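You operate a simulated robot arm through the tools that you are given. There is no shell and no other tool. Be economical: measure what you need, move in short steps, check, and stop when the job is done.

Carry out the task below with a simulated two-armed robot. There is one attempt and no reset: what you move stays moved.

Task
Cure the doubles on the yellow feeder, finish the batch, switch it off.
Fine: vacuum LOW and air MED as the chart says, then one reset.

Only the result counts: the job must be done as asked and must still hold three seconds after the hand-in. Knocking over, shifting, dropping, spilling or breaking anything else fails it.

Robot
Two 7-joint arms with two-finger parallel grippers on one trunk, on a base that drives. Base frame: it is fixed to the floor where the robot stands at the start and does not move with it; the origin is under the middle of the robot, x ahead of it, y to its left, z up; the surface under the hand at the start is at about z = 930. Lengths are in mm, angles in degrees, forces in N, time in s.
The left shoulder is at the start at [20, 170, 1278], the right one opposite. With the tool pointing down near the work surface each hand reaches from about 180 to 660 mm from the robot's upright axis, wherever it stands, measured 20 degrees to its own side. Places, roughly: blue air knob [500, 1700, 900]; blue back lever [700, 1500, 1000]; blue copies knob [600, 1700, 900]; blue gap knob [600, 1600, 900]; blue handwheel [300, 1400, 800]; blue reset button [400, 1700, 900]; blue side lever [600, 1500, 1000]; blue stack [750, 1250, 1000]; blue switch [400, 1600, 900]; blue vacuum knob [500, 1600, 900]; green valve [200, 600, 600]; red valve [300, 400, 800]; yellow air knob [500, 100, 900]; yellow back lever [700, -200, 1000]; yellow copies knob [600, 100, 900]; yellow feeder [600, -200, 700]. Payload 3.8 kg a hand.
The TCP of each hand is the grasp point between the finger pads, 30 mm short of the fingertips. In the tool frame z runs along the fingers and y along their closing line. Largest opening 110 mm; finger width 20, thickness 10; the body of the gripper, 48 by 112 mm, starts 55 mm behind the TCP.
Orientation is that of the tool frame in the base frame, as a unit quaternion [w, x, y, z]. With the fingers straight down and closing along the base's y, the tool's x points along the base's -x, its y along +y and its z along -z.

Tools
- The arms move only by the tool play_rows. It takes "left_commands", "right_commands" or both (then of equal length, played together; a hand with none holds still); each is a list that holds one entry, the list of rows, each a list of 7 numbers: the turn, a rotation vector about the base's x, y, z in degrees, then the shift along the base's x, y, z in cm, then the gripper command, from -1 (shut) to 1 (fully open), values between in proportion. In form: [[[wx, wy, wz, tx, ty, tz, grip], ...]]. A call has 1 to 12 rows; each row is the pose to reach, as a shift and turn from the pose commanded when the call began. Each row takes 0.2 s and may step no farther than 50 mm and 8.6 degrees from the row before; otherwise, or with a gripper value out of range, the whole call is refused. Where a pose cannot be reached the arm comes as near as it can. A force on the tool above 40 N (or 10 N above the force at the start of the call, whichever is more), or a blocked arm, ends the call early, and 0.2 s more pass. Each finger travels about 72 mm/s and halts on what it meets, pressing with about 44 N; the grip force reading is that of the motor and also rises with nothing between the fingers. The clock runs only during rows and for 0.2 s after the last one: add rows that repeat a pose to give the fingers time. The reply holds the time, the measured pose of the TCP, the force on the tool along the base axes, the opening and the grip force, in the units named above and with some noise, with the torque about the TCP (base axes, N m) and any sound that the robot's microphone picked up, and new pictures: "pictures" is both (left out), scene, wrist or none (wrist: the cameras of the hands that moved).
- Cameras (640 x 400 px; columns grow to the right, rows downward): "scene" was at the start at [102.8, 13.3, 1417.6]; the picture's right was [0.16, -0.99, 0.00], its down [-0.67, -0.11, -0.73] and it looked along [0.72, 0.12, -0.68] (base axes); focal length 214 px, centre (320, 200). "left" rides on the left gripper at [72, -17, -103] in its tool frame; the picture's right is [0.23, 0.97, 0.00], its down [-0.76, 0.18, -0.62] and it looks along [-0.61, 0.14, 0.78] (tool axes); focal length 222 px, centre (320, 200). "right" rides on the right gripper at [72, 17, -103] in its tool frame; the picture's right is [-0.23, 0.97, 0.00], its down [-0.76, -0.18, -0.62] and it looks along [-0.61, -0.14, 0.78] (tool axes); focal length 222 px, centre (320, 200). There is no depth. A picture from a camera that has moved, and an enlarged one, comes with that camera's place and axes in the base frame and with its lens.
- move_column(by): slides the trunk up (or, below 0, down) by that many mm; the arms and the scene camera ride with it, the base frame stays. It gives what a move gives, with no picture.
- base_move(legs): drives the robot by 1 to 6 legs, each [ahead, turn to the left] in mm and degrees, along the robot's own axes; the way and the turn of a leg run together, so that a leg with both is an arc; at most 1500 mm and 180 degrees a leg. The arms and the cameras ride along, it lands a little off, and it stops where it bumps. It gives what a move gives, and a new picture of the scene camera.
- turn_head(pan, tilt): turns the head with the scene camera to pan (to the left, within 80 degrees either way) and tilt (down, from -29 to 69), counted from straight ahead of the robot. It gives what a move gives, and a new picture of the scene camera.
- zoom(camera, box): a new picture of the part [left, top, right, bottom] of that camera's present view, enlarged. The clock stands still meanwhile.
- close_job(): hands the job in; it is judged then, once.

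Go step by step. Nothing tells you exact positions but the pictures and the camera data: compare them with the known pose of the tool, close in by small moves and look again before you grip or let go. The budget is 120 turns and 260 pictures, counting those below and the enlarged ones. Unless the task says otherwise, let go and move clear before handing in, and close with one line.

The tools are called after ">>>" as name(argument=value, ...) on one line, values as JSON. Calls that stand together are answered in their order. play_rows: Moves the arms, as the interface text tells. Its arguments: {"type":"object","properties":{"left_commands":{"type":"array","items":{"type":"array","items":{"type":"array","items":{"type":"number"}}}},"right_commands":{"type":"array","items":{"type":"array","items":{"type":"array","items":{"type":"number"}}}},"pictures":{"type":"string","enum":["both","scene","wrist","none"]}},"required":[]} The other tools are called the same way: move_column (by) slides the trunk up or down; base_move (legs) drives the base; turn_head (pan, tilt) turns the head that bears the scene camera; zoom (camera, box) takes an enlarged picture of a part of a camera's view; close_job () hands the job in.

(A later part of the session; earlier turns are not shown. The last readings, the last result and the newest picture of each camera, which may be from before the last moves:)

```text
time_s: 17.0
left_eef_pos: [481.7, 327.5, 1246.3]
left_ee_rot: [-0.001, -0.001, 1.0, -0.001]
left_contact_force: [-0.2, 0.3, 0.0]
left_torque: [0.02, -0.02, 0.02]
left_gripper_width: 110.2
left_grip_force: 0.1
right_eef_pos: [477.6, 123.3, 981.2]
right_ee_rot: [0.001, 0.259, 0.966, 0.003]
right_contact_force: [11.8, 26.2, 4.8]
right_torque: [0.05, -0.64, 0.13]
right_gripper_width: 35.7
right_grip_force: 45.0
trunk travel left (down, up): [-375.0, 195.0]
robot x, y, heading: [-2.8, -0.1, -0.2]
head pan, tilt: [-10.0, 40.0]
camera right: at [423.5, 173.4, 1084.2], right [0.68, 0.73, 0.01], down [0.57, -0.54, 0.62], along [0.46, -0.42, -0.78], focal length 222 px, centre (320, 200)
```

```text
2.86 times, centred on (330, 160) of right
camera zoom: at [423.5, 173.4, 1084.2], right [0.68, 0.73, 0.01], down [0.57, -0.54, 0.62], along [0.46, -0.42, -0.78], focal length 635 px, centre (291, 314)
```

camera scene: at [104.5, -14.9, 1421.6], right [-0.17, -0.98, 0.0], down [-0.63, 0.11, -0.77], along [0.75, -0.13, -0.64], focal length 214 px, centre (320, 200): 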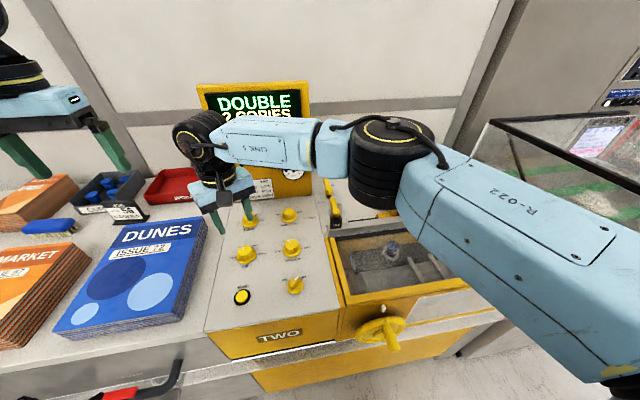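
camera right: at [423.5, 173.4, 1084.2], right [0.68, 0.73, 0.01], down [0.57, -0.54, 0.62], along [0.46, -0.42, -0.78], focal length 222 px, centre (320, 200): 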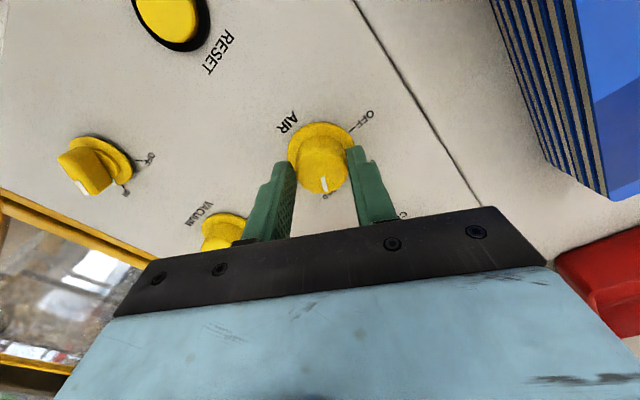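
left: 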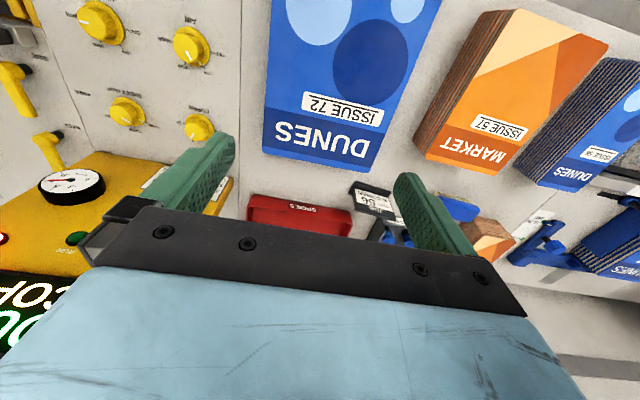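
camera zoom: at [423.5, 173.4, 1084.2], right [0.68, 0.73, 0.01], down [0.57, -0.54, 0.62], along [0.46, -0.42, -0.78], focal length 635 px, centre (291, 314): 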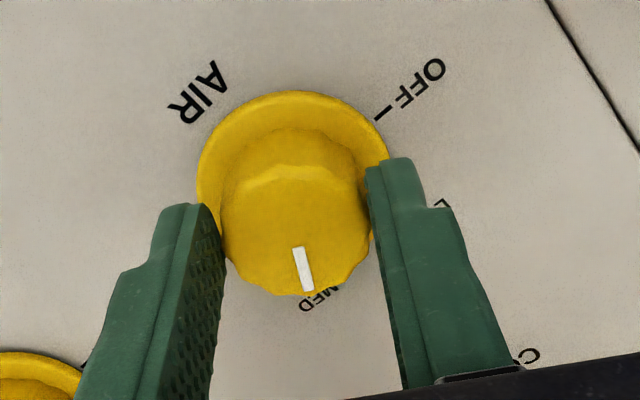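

The air pointer sits at MED. I release, lift, and move back over towards the reset button, and check both knobs.

>>> play_rows(right_commands=[[[0, 0, 0, 0, 0, 0, 0], [0, 0, 0, 0, 0, 0, 0], [0, 0, 0, 0, 0, 3, 0], [0, 0, 0, 0, 0, 7, 0], [0, 0, 8, -3, -1, 10, 0], [0, 0, 16, -7, -1, 11, 0], [0, 0, 24, -11, -1, 11, -0.5], [0, 0, 30, -12, -1, 11, -1], [0, 0, 30, -12, -1, 11, -1], [0, 0, 30, -12, -1, 11, -1]]], pictures="both")

>>> zoom(camera="scene", box=[190, 70, 340, 190])

>>> zoom(camera="right", box=[200, 20, 460, 230])

```text
time_s: 19.2
left_eef_pos: [480.0, 324.1, 1249.2]
left_ee_rot: [0.001, -0.001, 1.0, 0.0]
left_contact_force: [0.1, -0.6, 0.9]
left_torque: [0.0, 0.0, 0.01]
left_gripper_width: 110.1
left_grip_force: 0.2
right_eef_pos: [357.2, 108.2, 1091.9]
right_ee_rot: [0.0, 0.0, 1.0, -0.001]
right_contact_force: [-0.3, 0.0, 0.1]
right_torque: [0.0, 0.01, 0.02]
right_gripper_width: 0.1
right_grip_force: 37.9
trunk travel left (down, up): [-375.0, 195.0]
robot x, y, heading: [-1.6, 2.6, -0.2]
head pan, tilt: [-10.0, 40.0]
camera scene: at [104.6, -14.9, 1421.6], right [-0.17, -0.98, 0.0], down [-0.63, 0.11, -0.77], along [0.75, -0.13, -0.64], focal length 214 px, centre (320, 200)
camera right: at [284.6, 125.1, 1195.7], right [0.23, 0.97, 0.0], down [0.76, -0.18, 0.62], along [0.61, -0.14, -0.78], focal length 222 px, centre (320, 200)
```

scene: 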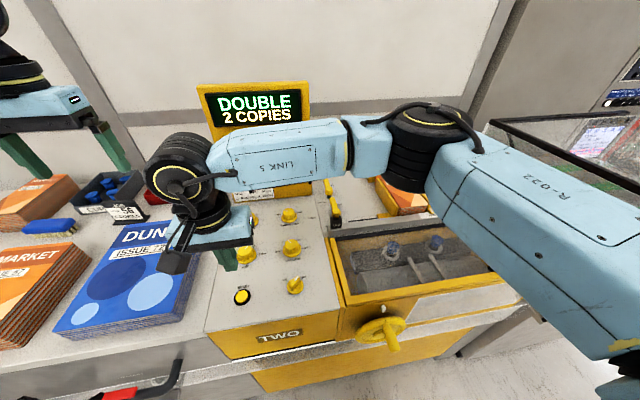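
right: 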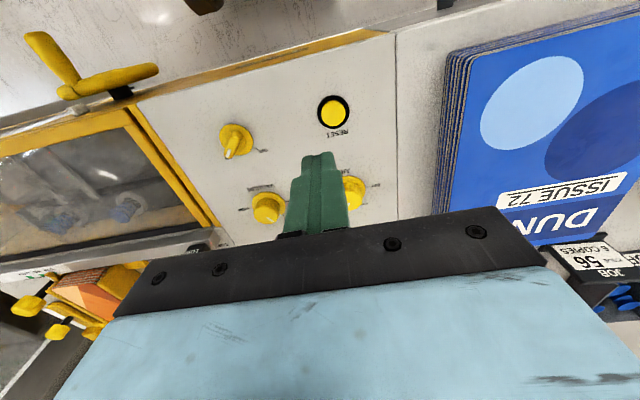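

```text
3.33 times, centred on (265, 130) of scene
camera zoom: at [104.6, -14.9, 1421.6], right [-0.17, -0.98, 0.0], down [-0.63, 0.11, -0.77], along [0.75, -0.13, -0.64], focal length 715 px, centre (503, 433)
```

zoom: 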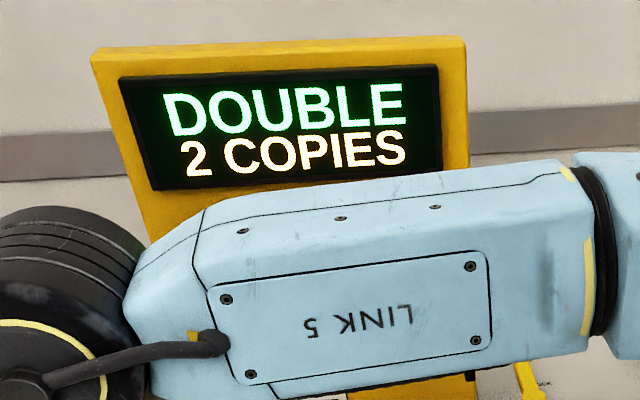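

```text
1.90 times, centred on (330, 125) of right
camera zoom: at [284.6, 125.1, 1195.7], right [0.23, 0.97, 0.0], down [0.76, -0.18, 0.62], along [0.61, -0.14, -0.78], focal length 423 px, centre (301, 343)
```

zoom: 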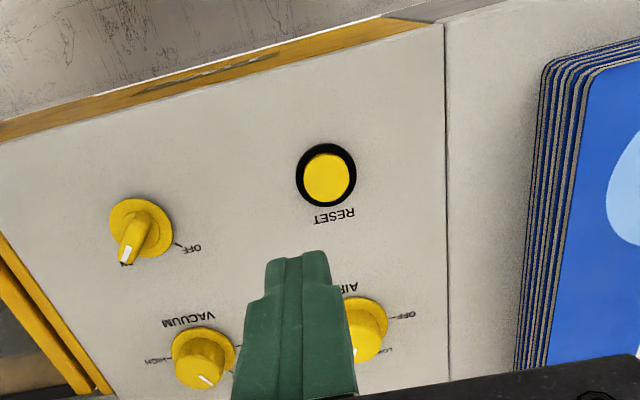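

>>> zoom(camera="scene", box=[225, 190, 325, 310])

>>> turn_head(pan=10, tilt=35)

```text
3.33 times, centred on (275, 250) of scene
camera zoom: at [104.6, -14.9, 1421.6], right [-0.17, -0.98, 0.0], down [-0.63, 0.11, -0.77], along [0.75, -0.13, -0.64], focal length 715 px, centre (470, 33)
```

zoom: 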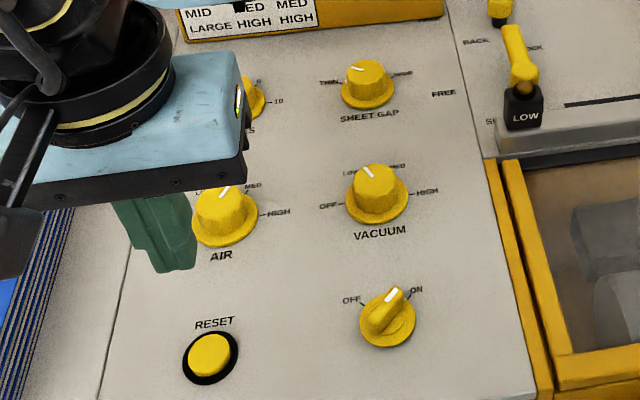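

```text
time_s: 20.0
left_eef_pos: [480.2, 324.8, 1247.6]
left_ee_rot: [0.001, -0.001, 1.0, 0.0]
left_contact_force: [0.3, 0.9, -0.4]
left_torque: [-0.01, -0.02, -0.01]
left_gripper_width: 110.2
left_grip_force: 0.0
right_eef_pos: [357.2, 107.9, 1092.8]
right_ee_rot: [0.0, 0.0, 1.0, 0.0]
right_contact_force: [0.1, -0.3, 0.6]
right_torque: [0.02, -0.03, -0.01]
right_gripper_width: 0.0
right_grip_force: 38.0
trunk travel left (down, up): [-375.0, 195.0]
robot x, y, heading: [-3.2, 0.3, -0.0]
head pan, tilt: [10.0, 35.0]
camera scene: at [107.5, 15.1, 1429.2], right [0.17, -0.98, 0.0], down [-0.57, -0.1, -0.82], along [0.81, 0.14, -0.57], focal length 214 px, centre (320, 200)
```

scene: 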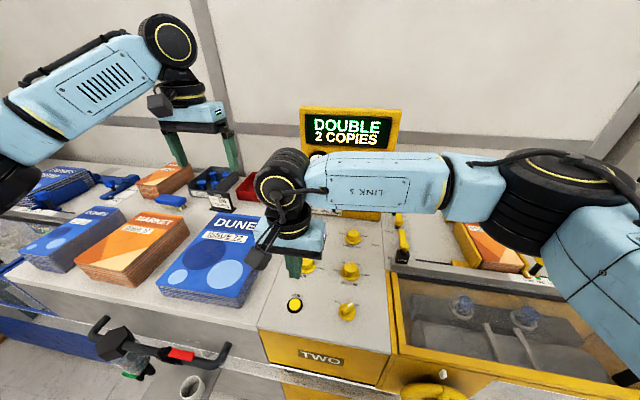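

Air points to MED and vacuum to LOW. I bring the closed fingertips above the reset button at about [362, 120].

>>> play_rows(right_commands=[[[0, 0, 0, 0.5, 1.2, -3, -1], [0, 0, 0, 0.5, 1.2, -6, -1], [0, 0, 0, 0.5, 1.2, -8.8, -1], [0, 0, 0, 0.5, 1.2, -8.8, -1]]], pictures="both")

>>> zoom(camera="scene", box=[260, 250, 340, 330])

>>> zoom(camera="right", box=[240, 80, 420, 220])

```text
time_s: 21.0
left_eef_pos: [481.0, 323.9, 1248.0]
left_ee_rot: [0.0, -0.001, 1.0, -0.001]
left_contact_force: [0.0, -0.2, -0.4]
left_torque: [-0.01, -0.01, -0.02]
left_gripper_width: 109.8
left_grip_force: 0.0
right_eef_pos: [361.7, 119.7, 1003.0]
right_ee_rot: [-0.001, 0.001, 1.0, 0.001]
right_contact_force: [-0.1, 0.0, 0.7]
right_torque: [-0.02, 0.0, 0.0]
right_gripper_width: 0.0
right_grip_force: 37.8
trunk travel left (down, up): [-375.0, 195.0]
robot x, y, heading: [-3.5, -1.9, -0.2]
head pan, tilt: [10.0, 35.0]
camera scene: at [107.4, 15.0, 1429.2], right [0.17, -0.98, 0.0], down [-0.56, -0.1, -0.82], along [0.81, 0.14, -0.57], focal length 214 px, centre (320, 200)
camera right: at [288.9, 137.2, 1106.4], right [0.23, 0.97, 0.0], down [0.76, -0.18, 0.62], along [0.61, -0.14, -0.78], focal length 222 px, centre (320, 200)
```

scene: 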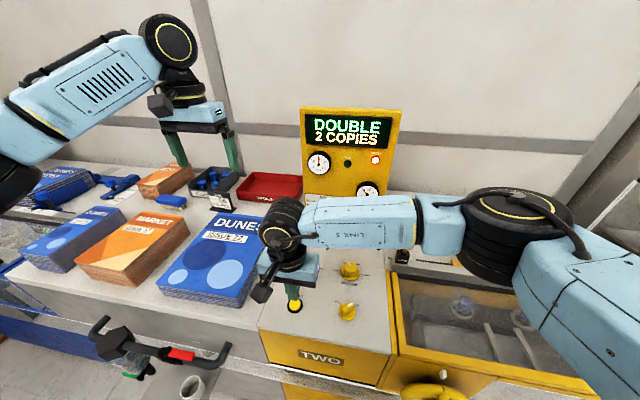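
right: 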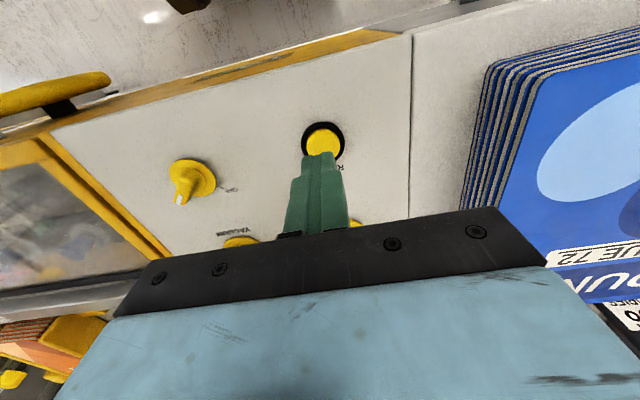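

```text
5.00 times, centred on (300, 290) of scene
camera zoom: at [107.4, 15.0, 1429.2], right [0.17, -0.98, 0.0], down [-0.56, -0.1, -0.82], along [0.81, 0.14, -0.57], focal length 1072 px, centre (420, -250)
```

zoom: 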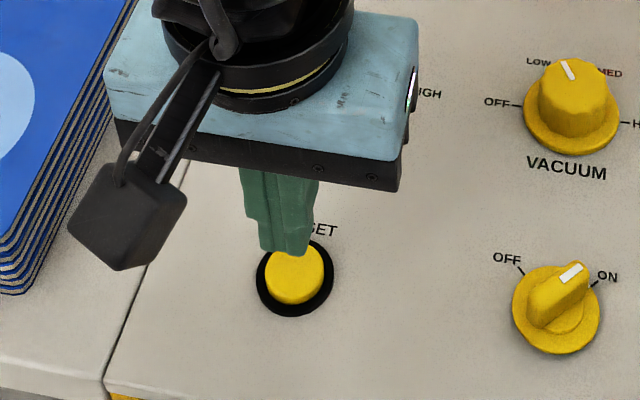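

```text
2.86 times, centred on (330, 150) of right
camera zoom: at [288.9, 137.2, 1106.4], right [0.23, 0.97, 0.0], down [0.76, -0.18, 0.62], along [0.61, -0.14, -0.78], focal length 635 px, centre (291, 343)
```

zoom: 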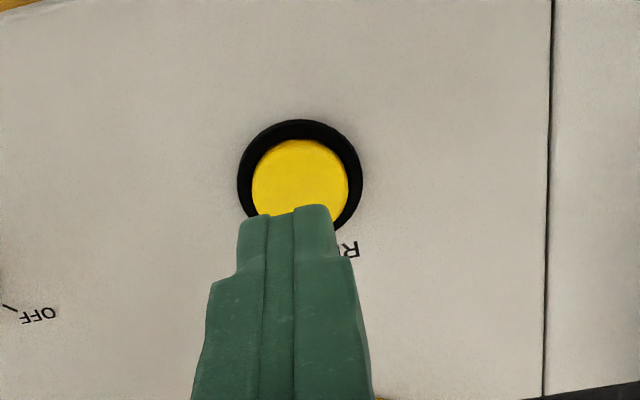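

Button centre is about [358, 120], top near z 952. I shift 4 mm back and press it once, then lift.

>>> play_rows(right_commands=[[[0, 0, 0, -0.4, 0, -1.0, -1], [0, 0, 0, -0.4, 0, -1.8, -1], [0, 0, 0, -0.4, 0, -2.3, -1], [0, 0, 0, -0.4, 0, -2.6, -1], [0, 0, 0, -0.4, 0, -2.9, -1], [0, 0, 0, -0.4, 0, 0, -1], [0, 0, 0, -0.4, 0, 3, -1]]], pictures="scene")

>>> zoom(camera="scene", box=[290, 100, 410, 220])

```text
time_s: 22.6
left_eef_pos: [480.0, 324.1, 1247.6]
left_ee_rot: [0.0, -0.001, 1.0, 0.0]
left_contact_force: [0.4, -0.5, 0.1]
left_torque: [-0.03, 0.0, 0.01]
left_gripper_width: 109.9
left_grip_force: 0.0
right_eef_pos: [358.3, 120.8, 1033.1]
right_ee_rot: [0.0, 0.0, 1.0, 0.0]
right_contact_force: [0.3, -0.4, 0.5]
right_torque: [0.0, -0.01, 0.0]
right_gripper_width: 0.2
right_grip_force: 37.6
trunk travel left (down, up): [-375.0, 195.0]
robot x, y, heading: [-0.2, 1.6, 0.1]
head pan, tilt: [10.0, 35.0]
camera scene: at [107.4, 15.2, 1429.2], right [0.17, -0.98, 0.0], down [-0.56, -0.1, -0.82], along [0.81, 0.14, -0.57], focal length 214 px, centre (320, 200)
```

scene: 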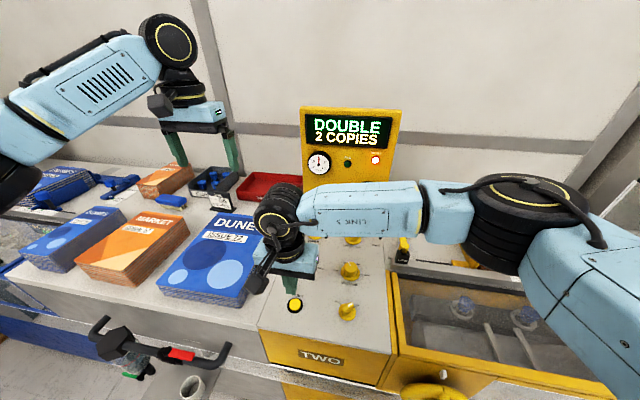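

```text
3.33 times, centred on (350, 160) of scene
camera zoom: at [107.4, 15.2, 1429.2], right [0.17, -0.98, 0.0], down [-0.56, -0.1, -0.82], along [0.81, 0.14, -0.57], focal length 715 px, centre (220, 333)
```

zoom: 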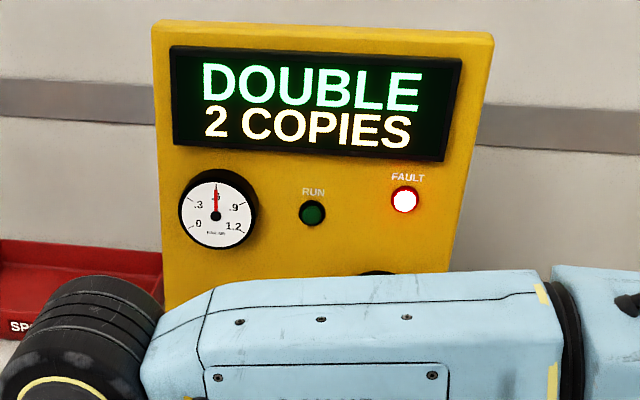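

Air gauge now reads 0.6, but the fault still shows; the press may not have gone deep enough. I lower to just above the button, stop, and read the vacuum gauge and height.

>>> play_rows(right_commands=[[[0, 0, 0, 0, 0, -3, -1], [0, 0, 0, 0, 0, -4.5, -1], [0, 0, 0, 0, 0, -4.5, -1]]], pictures="scene")

>>> zoom(camera="scene", box=[290, 100, 410, 220])

>>> zoom(camera="scene", box=[270, 270, 330, 320])

```text
time_s: 23.4
left_eef_pos: [481.0, 323.8, 1247.4]
left_ee_rot: [0.0, -0.002, 1.0, 0.0]
left_contact_force: [-0.1, 0.7, 0.4]
left_torque: [0.01, 0.0, 0.03]
left_gripper_width: 109.8
left_grip_force: 0.0
right_eef_pos: [356.8, 121.5, 986.5]
right_ee_rot: [0.0, 0.0, 1.0, 0.001]
right_contact_force: [0.0, 0.1, 0.2]
right_torque: [0.01, -0.05, 0.05]
right_gripper_width: 0.3
right_grip_force: 37.1
trunk travel left (down, up): [-375.0, 195.0]
robot x, y, heading: [-1.8, 0.8, 0.3]
head pan, tilt: [10.0, 35.0]
camera scene: at [107.5, 15.2, 1429.2], right [0.17, -0.98, 0.0], down [-0.56, -0.1, -0.82], along [0.81, 0.14, -0.57], focal length 214 px, centre (320, 200)
```

scene: 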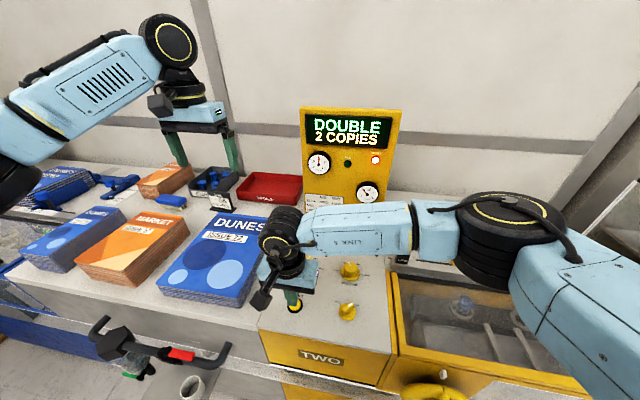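

```text
3.33 times, centred on (350, 160) of scene
camera zoom: at [107.5, 15.2, 1429.2], right [0.17, -0.98, 0.0], down [-0.56, -0.1, -0.82], along [0.81, 0.14, -0.57], focal length 715 px, centre (220, 333)
```

zoom: 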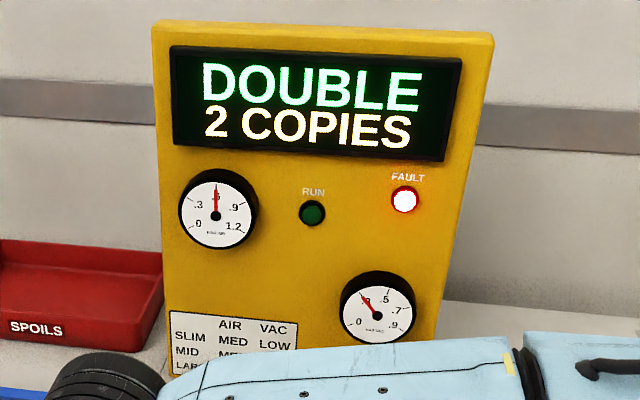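

```text
8.00 times, centred on (300, 295) of scene
camera zoom: at [107.5, 15.2, 1429.2], right [0.17, -0.98, 0.0], down [-0.56, -0.1, -0.82], along [0.81, 0.14, -0.57], focal length 1716 px, centre (480, -560)
```

zoom: 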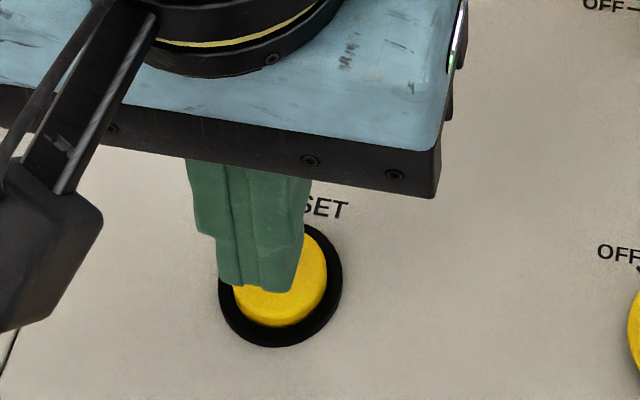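

Gauges read air 0.6, vacuum 0.3: both right. I probe downward a little to find where the button's top actually is.

>>> play_rows(right_commands=[[[0, 0, 0, 0.1, -0.2, -0.3, -1], [0, 0, 0, 0.1, -0.2, -0.5, -1], [0, 0, 0, 0.1, -0.2, -0.5, -1]]], pictures="wrist")

>>> zoom(camera="scene", box=[270, 270, 330, 320])

```text
time_s: 24.2
left_eef_pos: [480.2, 324.2, 1247.2]
left_ee_rot: [0.0, -0.001, 1.0, 0.001]
left_contact_force: [0.0, -0.4, -0.1]
left_torque: [0.01, 0.02, -0.01]
left_gripper_width: 110.1
left_grip_force: 0.2
right_eef_pos: [358.8, 118.4, 983.3]
right_ee_rot: [0.0, 0.0, 1.0, 0.001]
right_contact_force: [0.4, -0.5, -0.3]
right_torque: [0.04, -0.02, 0.01]
right_gripper_width: 0.0
right_grip_force: 37.6
trunk travel left (down, up): [-375.0, 195.0]
robot x, y, heading: [0.3, 0.7, -0.2]
head pan, tilt: [10.0, 35.0]
camera right: at [285.8, 135.6, 1086.4], right [0.23, 0.97, 0.0], down [0.76, -0.18, 0.62], along [0.61, -0.14, -0.78], focal length 222 px, centre (320, 200)
```

right: 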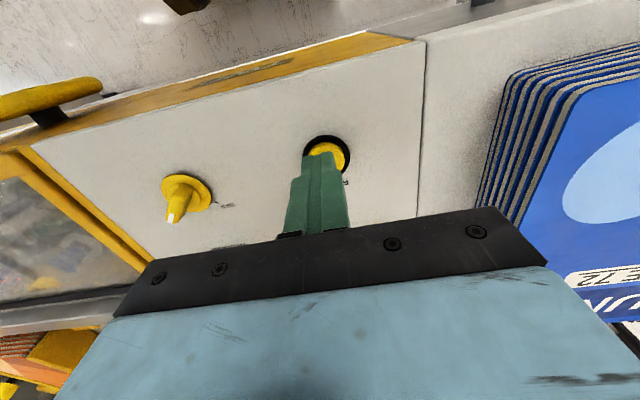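

```text
8.00 times, centred on (300, 295) of scene
camera zoom: at [107.5, 15.1, 1429.2], right [0.17, -0.98, 0.0], down [-0.56, -0.1, -0.82], along [0.81, 0.14, -0.57], focal length 1716 px, centre (480, -560)
```

zoom: 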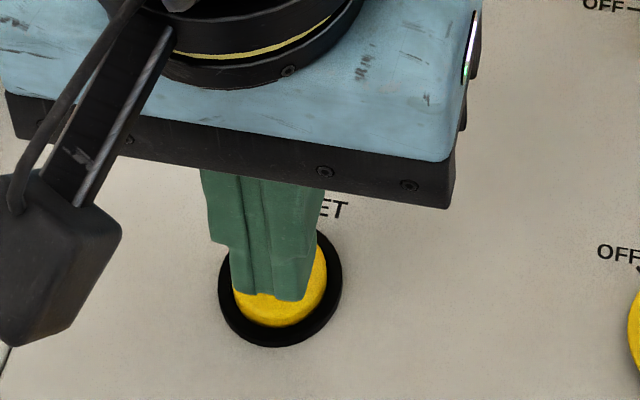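

No contact yet with the tip at z≈952. I go down slowly until I feel the button.

>>> play_rows(right_commands=[[[0, 0, 0, 0, 0, -0.3, -1], [0, 0, 0, 0, 0, -0.5, -1], [0, 0, 0, 0, 0, -0.5, -1]]], pictures="scene")

>>> zoom(camera="scene", box=[270, 270, 330, 320])

```text
time_s: 25.0
left_eef_pos: [480.6, 323.6, 1247.5]
left_ee_rot: [-0.001, -0.001, 1.0, 0.0]
left_contact_force: [-0.3, -0.7, 0.5]
left_torque: [0.02, -0.01, 0.03]
left_gripper_width: 110.0
left_grip_force: 0.1
right_eef_pos: [358.1, 118.2, 977.5]
right_ee_rot: [0.0, -0.001, 1.0, -0.001]
right_contact_force: [0.4, 1.2, -0.3]
right_torque: [0.0, 0.01, -0.01]
right_gripper_width: 0.0
right_grip_force: 37.8
trunk travel left (down, up): [-375.0, 195.0]
robot x, y, heading: [0.7, 1.8, 0.2]
head pan, tilt: [10.0, 35.0]
camera scene: at [107.5, 15.2, 1429.2], right [0.17, -0.98, 0.0], down [-0.56, -0.1, -0.82], along [0.81, 0.14, -0.57], focal length 214 px, centre (320, 200)
```

scene: 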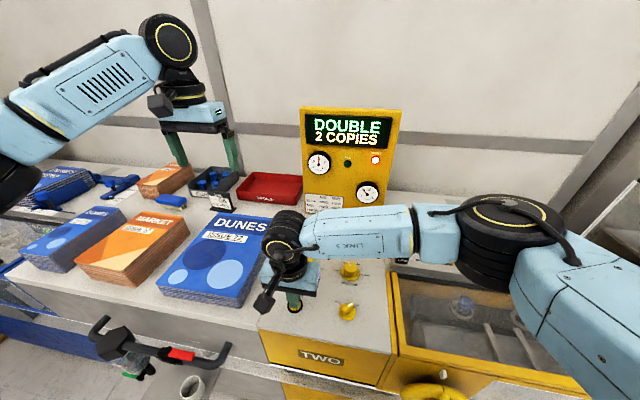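

```text
8.00 times, centred on (300, 295) of scene
camera zoom: at [107.5, 15.2, 1429.2], right [0.17, -0.98, 0.0], down [-0.56, -0.1, -0.82], along [0.81, 0.14, -0.57], focal length 1716 px, centre (480, -560)
```

zoom: 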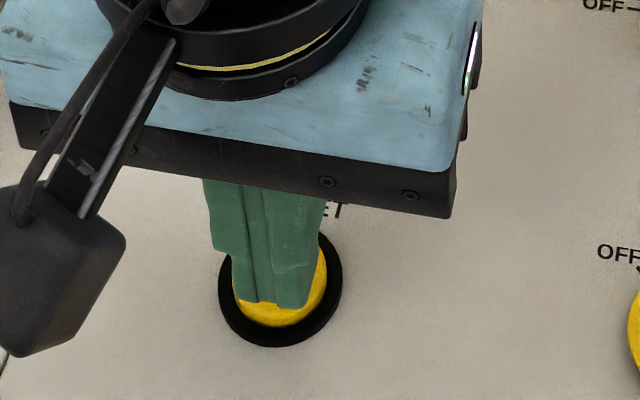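

Still no contact at tip z≈947, so the first try just missed it. I press further down by small rows and then lift.

>>> play_rows(right_commands=[[[0, 0, 0, 0, 0, -0.3, -1], [0, 0, 0, 0, 0, -0.6, -1], [0, 0, 0, 0, 0, -0.6, -1]]], pictures="scene")

>>> zoom(camera="scene", box=[290, 100, 410, 220])

```text
time_s: 25.8
left_eef_pos: [480.4, 324.4, 1248.3]
left_ee_rot: [-0.001, -0.001, 1.0, 0.0]
left_contact_force: [0.0, -0.2, 1.0]
left_torque: [-0.01, 0.02, 0.03]
left_gripper_width: 110.3
left_grip_force: 0.0
right_eef_pos: [359.9, 118.3, 971.9]
right_ee_rot: [-0.001, 0.0, 1.0, 0.0]
right_contact_force: [0.2, -0.4, -0.7]
right_torque: [-0.01, 0.01, -0.01]
right_gripper_width: 0.1
right_grip_force: 38.1
trunk travel left (down, up): [-375.0, 195.0]
robot x, y, heading: [0.2, -0.8, 0.1]
head pan, tilt: [10.0, 35.0]
camera scene: at [107.5, 15.2, 1429.2], right [0.17, -0.98, 0.0], down [-0.56, -0.1, -0.82], along [0.81, 0.14, -0.57], focal length 214 px, centre (320, 200)
```

scene: 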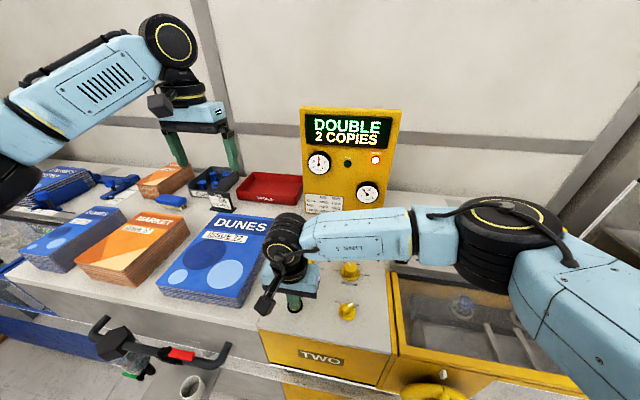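

```text
3.33 times, centred on (350, 160) of scene
camera zoom: at [107.5, 15.2, 1429.2], right [0.17, -0.98, 0.0], down [-0.56, -0.1, -0.82], along [0.81, 0.14, -0.57], focal length 715 px, centre (220, 333)
```

zoom: 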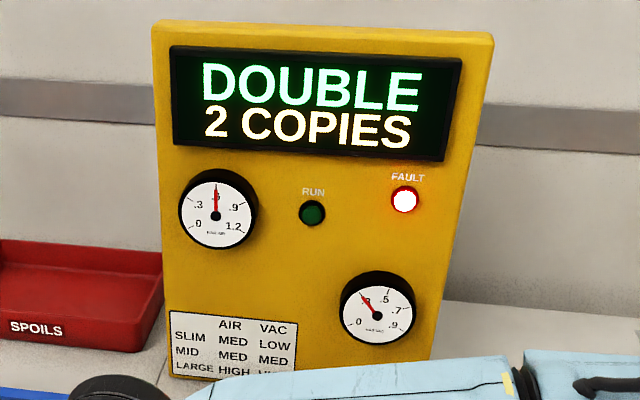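

>>> play_rows(right_commands=[[[0, 0, 0, -0.1, 0, -0.3, -1], [0, 0, 0, -0.1, 0, -0.6, -1], [0, 0, 0, -0.1, 0, -0.6, -1]]], pictures="scene")

>>> zoom(camera="scene", box=[270, 270, 330, 320])

```text
time_s: 26.6
left_eef_pos: [479.3, 324.3, 1247.7]
left_ee_rot: [0.0, 0.0, 1.0, 0.001]
left_contact_force: [0.6, 0.5, 0.2]
left_torque: [-0.02, 0.03, -0.03]
left_gripper_width: 110.0
left_grip_force: 0.1
right_eef_pos: [359.1, 118.4, 965.7]
right_ee_rot: [0.0, 0.0, 1.0, 0.0]
right_contact_force: [0.7, -0.3, 3.4]
right_torque: [0.03, 0.0, -0.08]
right_gripper_width: 0.0
right_grip_force: 37.6
trunk travel left (down, up): [-375.0, 195.0]
robot x, y, heading: [0.5, -0.3, 0.1]
head pan, tilt: [10.0, 35.0]
heard: click
camera scene: at [107.3, 15.1, 1429.2], right [0.17, -0.98, 0.0], down [-0.56, -0.1, -0.82], along [0.81, 0.14, -0.57], focal length 214 px, centre (320, 200)
```

scene: 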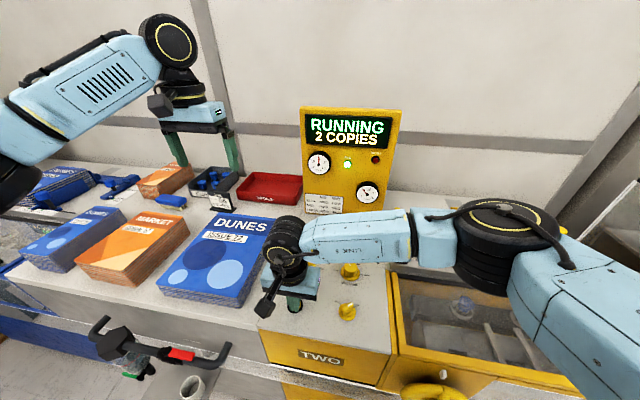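

```text
8.00 times, centred on (300, 295) of scene
camera zoom: at [107.3, 15.1, 1429.2], right [0.17, -0.98, 0.0], down [-0.56, -0.1, -0.82], along [0.81, 0.14, -0.57], focal length 1716 px, centre (480, -560)
```

zoom: 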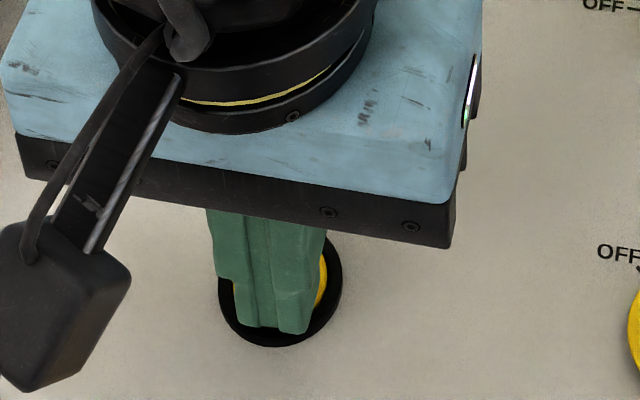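

The reset clicked: it says RUNNING with the fault lamp off. I lift off and move the hand above the switch at about [368, -2], opening the fingers and pre-turning -45°.

>>> play_rows(right_commands=[[[0, 0, 0, 0, 0, 4, -1], [0, 0, 0, 0, 0, 8, -1], [0, 0, -8, 0.2, -4, 10, -1], [0, 0, -16, 0.5, -8, 10, -0.5], [0, 0, -24, 0.9, -12, 10, 0], [0, 0, -32, 0.9, -12, 10, 0], [0, 0, -40, 0.9, -12, 10, 0], [0, 0, -45, 0.9, -12, 10, 0]]], pictures="both")

>>> zoom(camera="right", box=[220, 50, 440, 190])

>>> zoom(camera="scene", box=[290, 100, 410, 220])

```text
time_s: 28.4
left_eef_pos: [481.0, 324.0, 1248.1]
left_ee_rot: [0.0, -0.001, 1.0, 0.0]
left_contact_force: [0.6, 0.0, 0.2]
left_torque: [-0.02, -0.01, -0.01]
left_gripper_width: 109.9
left_grip_force: 0.0
right_eef_pos: [366.2, -2.4, 1065.0]
right_ee_rot: [0.0, 0.384, 0.923, -0.001]
right_contact_force: [0.0, 0.9, -0.1]
right_torque: [-0.03, 0.0, 0.0]
right_gripper_width: 55.0
right_grip_force: 0.1
trunk travel left (down, up): [-375.0, 195.0]
robot x, y, heading: [-1.7, 0.1, 0.1]
head pan, tilt: [10.0, 35.0]
camera scene: at [107.6, 15.5, 1429.2], right [0.17, -0.98, 0.0], down [-0.56, -0.1, -0.82], along [0.81, 0.14, -0.57], focal length 214 px, centre (320, 200)
camera right: at [327.5, 61.6, 1168.3], right [0.85, 0.53, 0.0], down [0.41, -0.67, 0.62], along [0.33, -0.53, -0.78], focal length 222 px, centre (320, 200)
```

scene: 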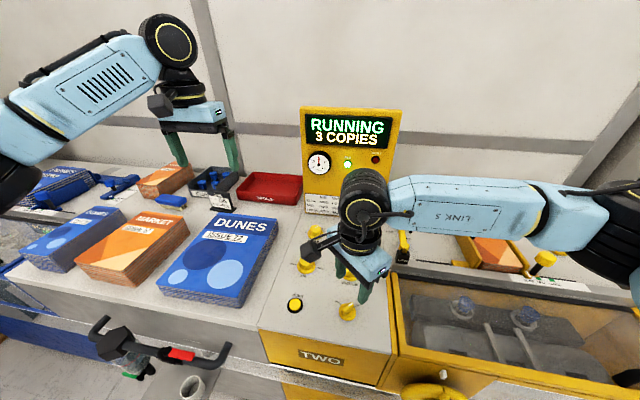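
right: 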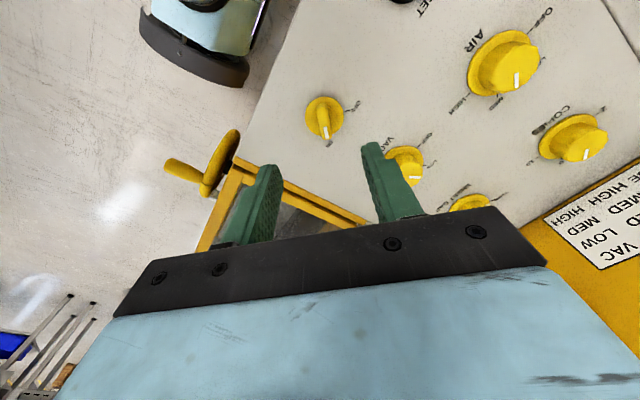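

```text
2.86 times, centred on (330, 120) of right
camera zoom: at [327.5, 61.6, 1168.3], right [0.85, 0.53, 0.0], down [0.41, -0.67, 0.62], along [0.33, -0.53, -0.78], focal length 635 px, centre (291, 429)
```

zoom: 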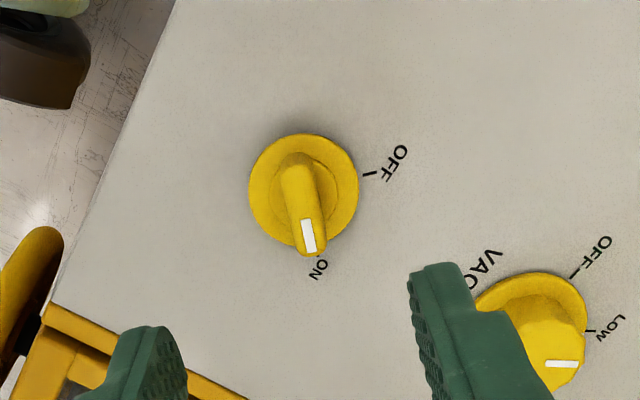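

```text
3.33 times, centred on (350, 160) of scene
camera zoom: at [107.6, 15.5, 1429.2], right [0.17, -0.98, 0.0], down [-0.56, -0.1, -0.82], along [0.81, 0.14, -0.57], focal length 715 px, centre (220, 333)
```

zoom: 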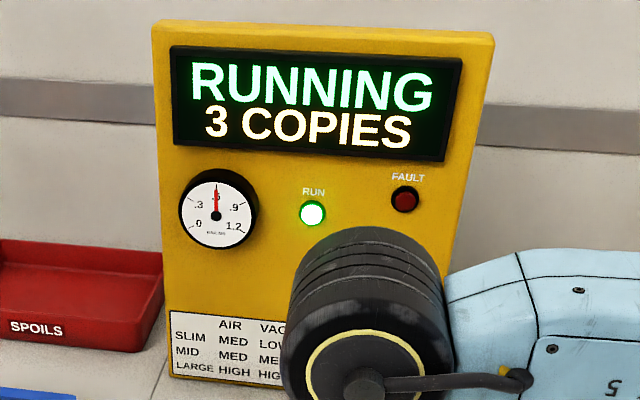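

The counter counts up (3 done); the copies dial and job card say 6. While it runs I lower the open hand near the switch at about [371, -1], without touching.

>>> play_rows(right_commands=[[[0, 0, 0, 0.5, 0.1, -3, 0], [0, 0, 0, 0.5, 0.1, -6, 0], [0, 0, 0, 0.5, 0.1, -6, 0]]], pictures="both")

>>> zoom(camera="right", box=[220, 90, 440, 230])

>>> zoom(camera="scene", box=[270, 210, 390, 330])

```text
time_s: 29.2
left_eef_pos: [479.8, 325.3, 1246.7]
left_ee_rot: [0.0, -0.001, 1.0, 0.001]
left_contact_force: [0.2, -0.1, 1.0]
left_torque: [-0.02, 0.0, -0.04]
left_gripper_width: 110.2
left_grip_force: 0.0
right_eef_pos: [371.5, -0.6, 1005.7]
right_ee_rot: [0.0, 0.382, 0.924, 0.0]
right_contact_force: [-0.3, 0.1, -0.4]
right_torque: [0.01, 0.0, 0.01]
right_gripper_width: 55.1
right_grip_force: 0.0
trunk travel left (down, up): [-375.0, 195.0]
robot x, y, heading: [-0.4, -3.6, -0.2]
head pan, tilt: [10.0, 35.0]
camera scene: at [107.5, 15.3, 1429.2], right [0.17, -0.98, 0.0], down [-0.56, -0.1, -0.82], along [0.81, 0.14, -0.57], focal length 214 px, centre (320, 200)
camera right: at [332.7, 63.3, 1108.6], right [0.85, 0.53, 0.0], down [0.41, -0.66, 0.62], along [0.33, -0.53, -0.78], focal length 222 px, centre (320, 200)
```

scene: 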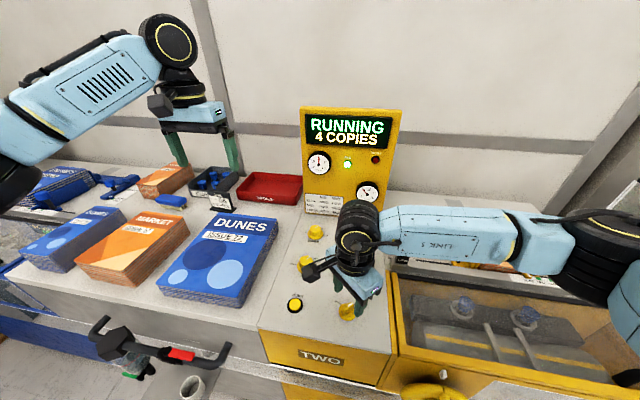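
right: 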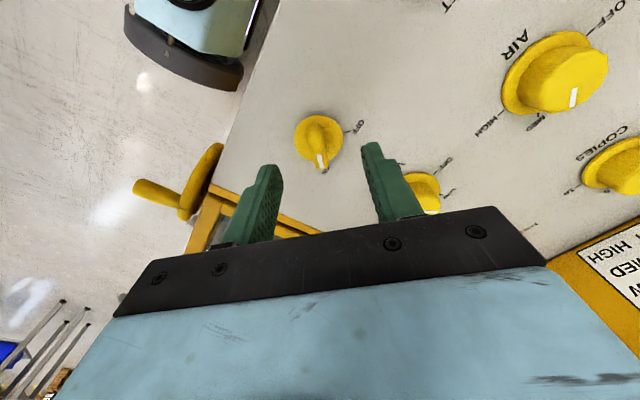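

```text
2.86 times, centred on (330, 160) of right
camera zoom: at [332.7, 63.3, 1108.6], right [0.85, 0.53, 0.0], down [0.41, -0.66, 0.62], along [0.33, -0.53, -0.78], focal length 635 px, centre (291, 314)
```

zoom: 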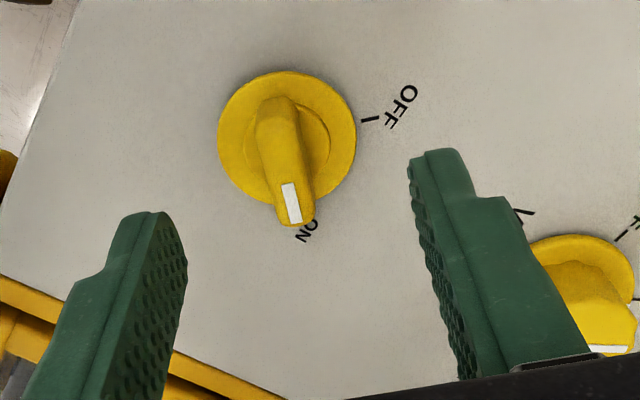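

```text
3.33 times, centred on (330, 270) of scene
camera zoom: at [107.5, 15.3, 1429.2], right [0.17, -0.98, 0.0], down [-0.56, -0.1, -0.82], along [0.81, 0.14, -0.57], focal length 715 px, centre (287, -33)
```

zoom: 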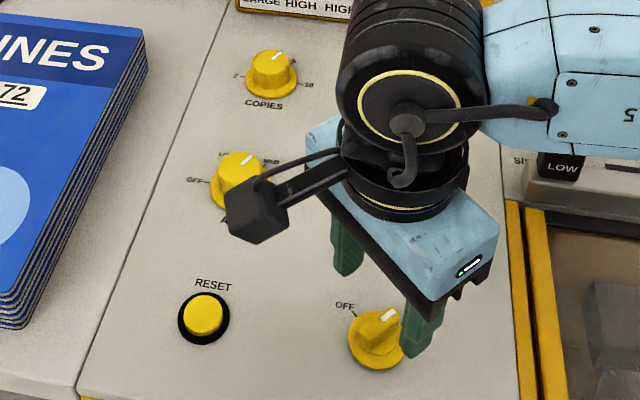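

4 copies done. I wait in place (with a 2 mm centring shift) for the batch to finish.

>>> play_rows(right_commands=[[[0, 0, 0, -0.2, -0.1, -1, 0], [0, 0, 0, -0.2, -0.1, -1, 0], [0, 0, 0, -0.2, -0.1, -1, 0], [0, 0, 0, -0.2, -0.1, -1, 0], [0, 0, 0, -0.2, -0.1, -1, 0], [0, 0, 0, -0.2, -0.1, -1, 0], [0, 0, 0, -0.2, -0.1, -1, 0], [0, 0, 0, -0.2, -0.1, -1, 0], [0, 0, 0, -0.2, -0.1, -1, 0], [0, 0, 0, -0.2, -0.1, -1, 0], [0, 0, 0, -0.2, -0.1, -1, 0], [0, 0, 0, -0.2, -0.1, -1, 0]]], pictures="both")

```text
time_s: 31.8
left_eef_pos: [479.5, 323.7, 1247.2]
left_ee_rot: [0.0, -0.001, 1.0, -0.001]
left_contact_force: [0.2, 0.2, 0.6]
left_torque: [-0.02, 0.0, 0.02]
left_gripper_width: 110.3
left_grip_force: 0.1
right_eef_pos: [371.0, -0.5, 995.5]
right_ee_rot: [-0.001, 0.383, 0.924, 0.0]
right_contact_force: [-0.2, 1.1, 0.8]
right_torque: [-0.01, 0.01, 0.0]
right_gripper_width: 54.9
right_grip_force: 0.1
trunk travel left (down, up): [-375.0, 195.0]
robot x, y, heading: [0.9, 2.2, 0.2]
head pan, tilt: [10.0, 35.0]
camera scene: at [107.5, 15.2, 1429.2], right [0.17, -0.98, 0.0], down [-0.56, -0.1, -0.82], along [0.81, 0.14, -0.57], focal length 214 px, centre (320, 200)
camera right: at [330.8, 62.4, 1098.9], right [0.85, 0.53, 0.0], down [0.41, -0.66, 0.62], along [0.33, -0.53, -0.78], focal length 222 px, centre (320, 200)
```

scene: 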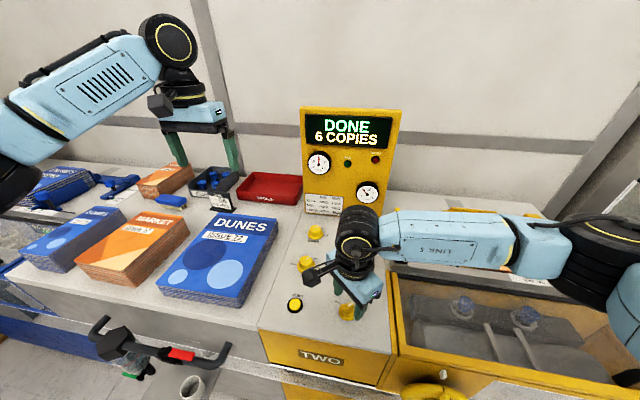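
right: 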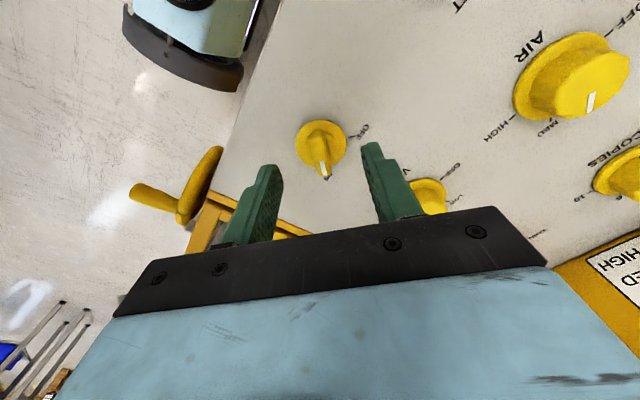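

DONE, 6 COPIES. Now I descend onto the switch bar and close.

>>> play_rows(right_commands=[[[0, 0, 0, 0, 0, -1, 0], [0, 0, 0, 0, 0, -2.0, 0], [0, 0, 0, 0, 0, -2.4, 0], [0, 0, 0, 0, 0, -2.4, -0.6], [0, 0, 0, 0, 0, -2.4, -1], [0, 0, 0, 0, 0, -2.4, -1], [0, 0, 0, 0, 0, -2.4, -1]]], pictures="wrist")

>>> zoom(camera="right", box=[220, 90, 440, 230])

```text
time_s: 33.4
left_eef_pos: [481.1, 325.0, 1247.1]
left_ee_rot: [-0.001, -0.001, 1.0, 0.0]
left_contact_force: [0.0, 0.7, 0.6]
left_torque: [0.03, -0.01, 0.0]
left_gripper_width: 109.9
left_grip_force: 0.1
right_eef_pos: [370.2, 0.0, 971.4]
right_ee_rot: [0.0, 0.383, 0.924, -0.001]
right_contact_force: [4.6, 4.4, -0.6]
right_torque: [0.11, -0.02, 0.03]
right_gripper_width: 11.0
right_grip_force: 45.1
trunk travel left (down, up): [-375.0, 195.0]
robot x, y, heading: [1.3, -0.7, -0.2]
head pan, tilt: [10.0, 35.0]
camera right: at [330.8, 62.9, 1075.1], right [0.85, 0.53, 0.0], down [0.41, -0.66, 0.62], along [0.33, -0.53, -0.78], focal length 222 px, centre (320, 200)
```

right: 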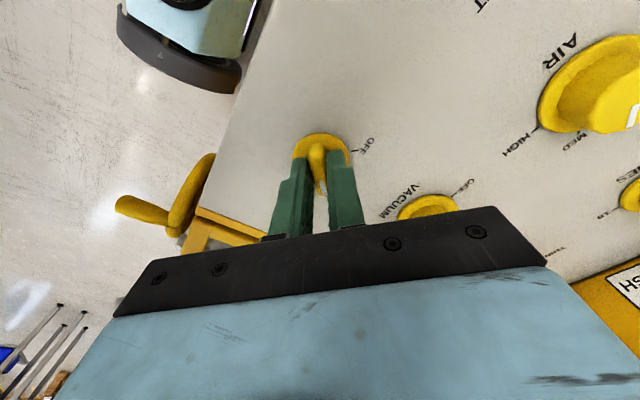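

```text
2.86 times, centred on (330, 160) of right
camera zoom: at [330.8, 62.9, 1075.1], right [0.85, 0.53, 0.0], down [0.41, -0.66, 0.62], along [0.33, -0.53, -0.78], focal length 635 px, centre (291, 314)
```

zoom: 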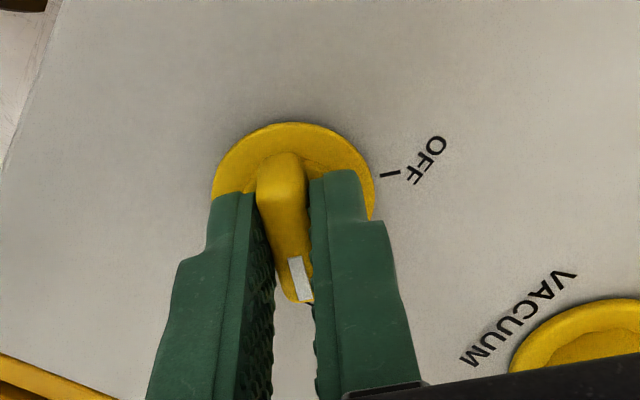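

The bar is held (11 mm). I turn it 90° counterclockwise towards OFF.

>>> play_rows(right_commands=[[[0, 0, 8, 0, 0, 0, -1], [0, 0, 16, 0, 0, 0, -1], [0, 0, 24, 0, 0, 0, -1], [0, 0, 32, 0, 0, 0, -1], [0, 0, 40, 0, 0, 0, -1], [0, 0, 48, 0, 0, 0, -1], [0, 0, 56, 0, 0, 0, -1], [0, 0, 64, 0, 0, 0, -1], [0, 0, 72, 0, 0, 0, -1], [0, 0, 80, 0, 0, 0, -1], [0, 0, 88, 0, 0, 0, -1], [0, 0, 90, 0, 0, 0, -1]]], pictures="both")

>>> zoom(camera="right", box=[220, 90, 440, 230])

```text
time_s: 36.0
left_eef_pos: [481.7, 323.0, 1246.6]
left_ee_rot: [0.0, -0.001, 1.0, 0.0]
left_contact_force: [0.1, -0.1, -0.5]
left_torque: [-0.02, -0.04, 0.05]
left_gripper_width: 109.9
left_grip_force: 0.1
right_eef_pos: [371.1, -3.8, 972.5]
right_ee_rot: [-0.001, -0.382, 0.924, 0.0]
right_contact_force: [1.8, -4.7, -1.0]
right_torque: [-0.65, 0.46, -0.46]
right_gripper_width: 10.8
right_grip_force: 45.0
trunk travel left (down, up): [-375.0, 195.0]
robot x, y, heading: [-0.7, 0.8, 0.2]
head pan, tilt: [10.0, 35.0]
camera scene: at [107.9, 14.6, 1429.2], right [0.17, -0.98, 0.0], down [-0.57, -0.1, -0.82], along [0.81, 0.14, -0.57], focal length 214 px, centre (320, 200)
camera right: at [307.0, -41.9, 1075.2], right [-0.53, 0.85, 0.0], down [0.67, 0.41, 0.62], along [0.53, 0.33, -0.78], focal length 222 px, centre (320, 200)
```

scene: 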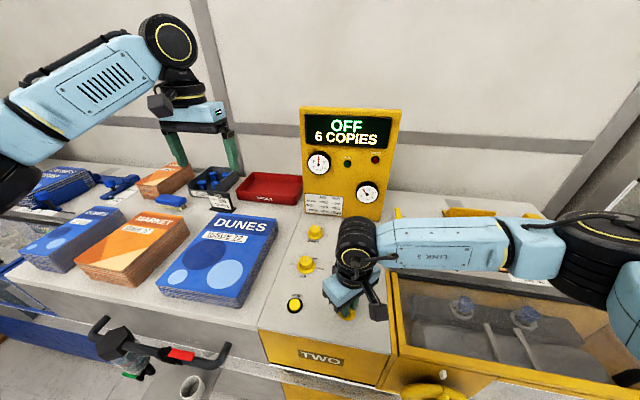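
right: 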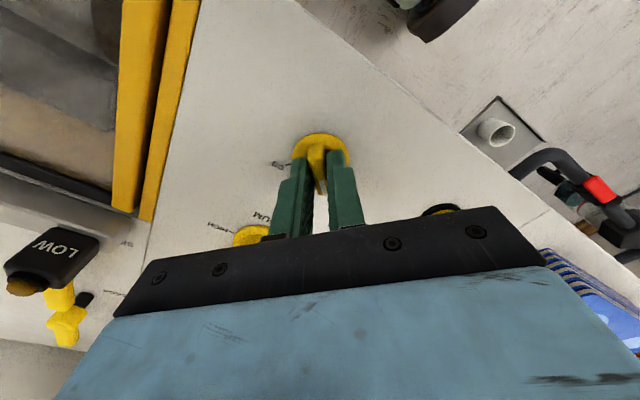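

```text
2.86 times, centred on (330, 160) of right
camera zoom: at [307.0, -41.9, 1075.2], right [-0.53, 0.85, 0.0], down [0.67, 0.41, 0.62], along [0.53, 0.33, -0.78], focal length 635 px, centre (291, 314)
```

zoom: 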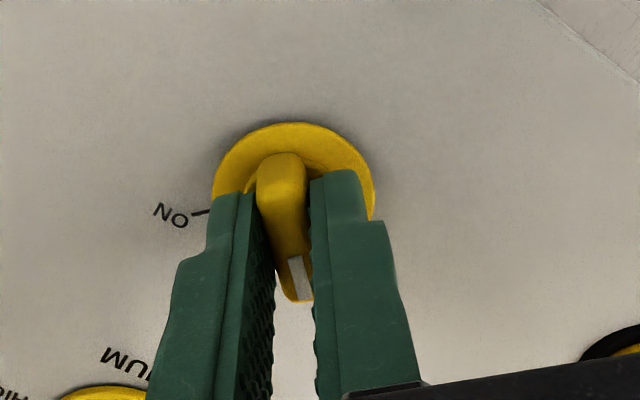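

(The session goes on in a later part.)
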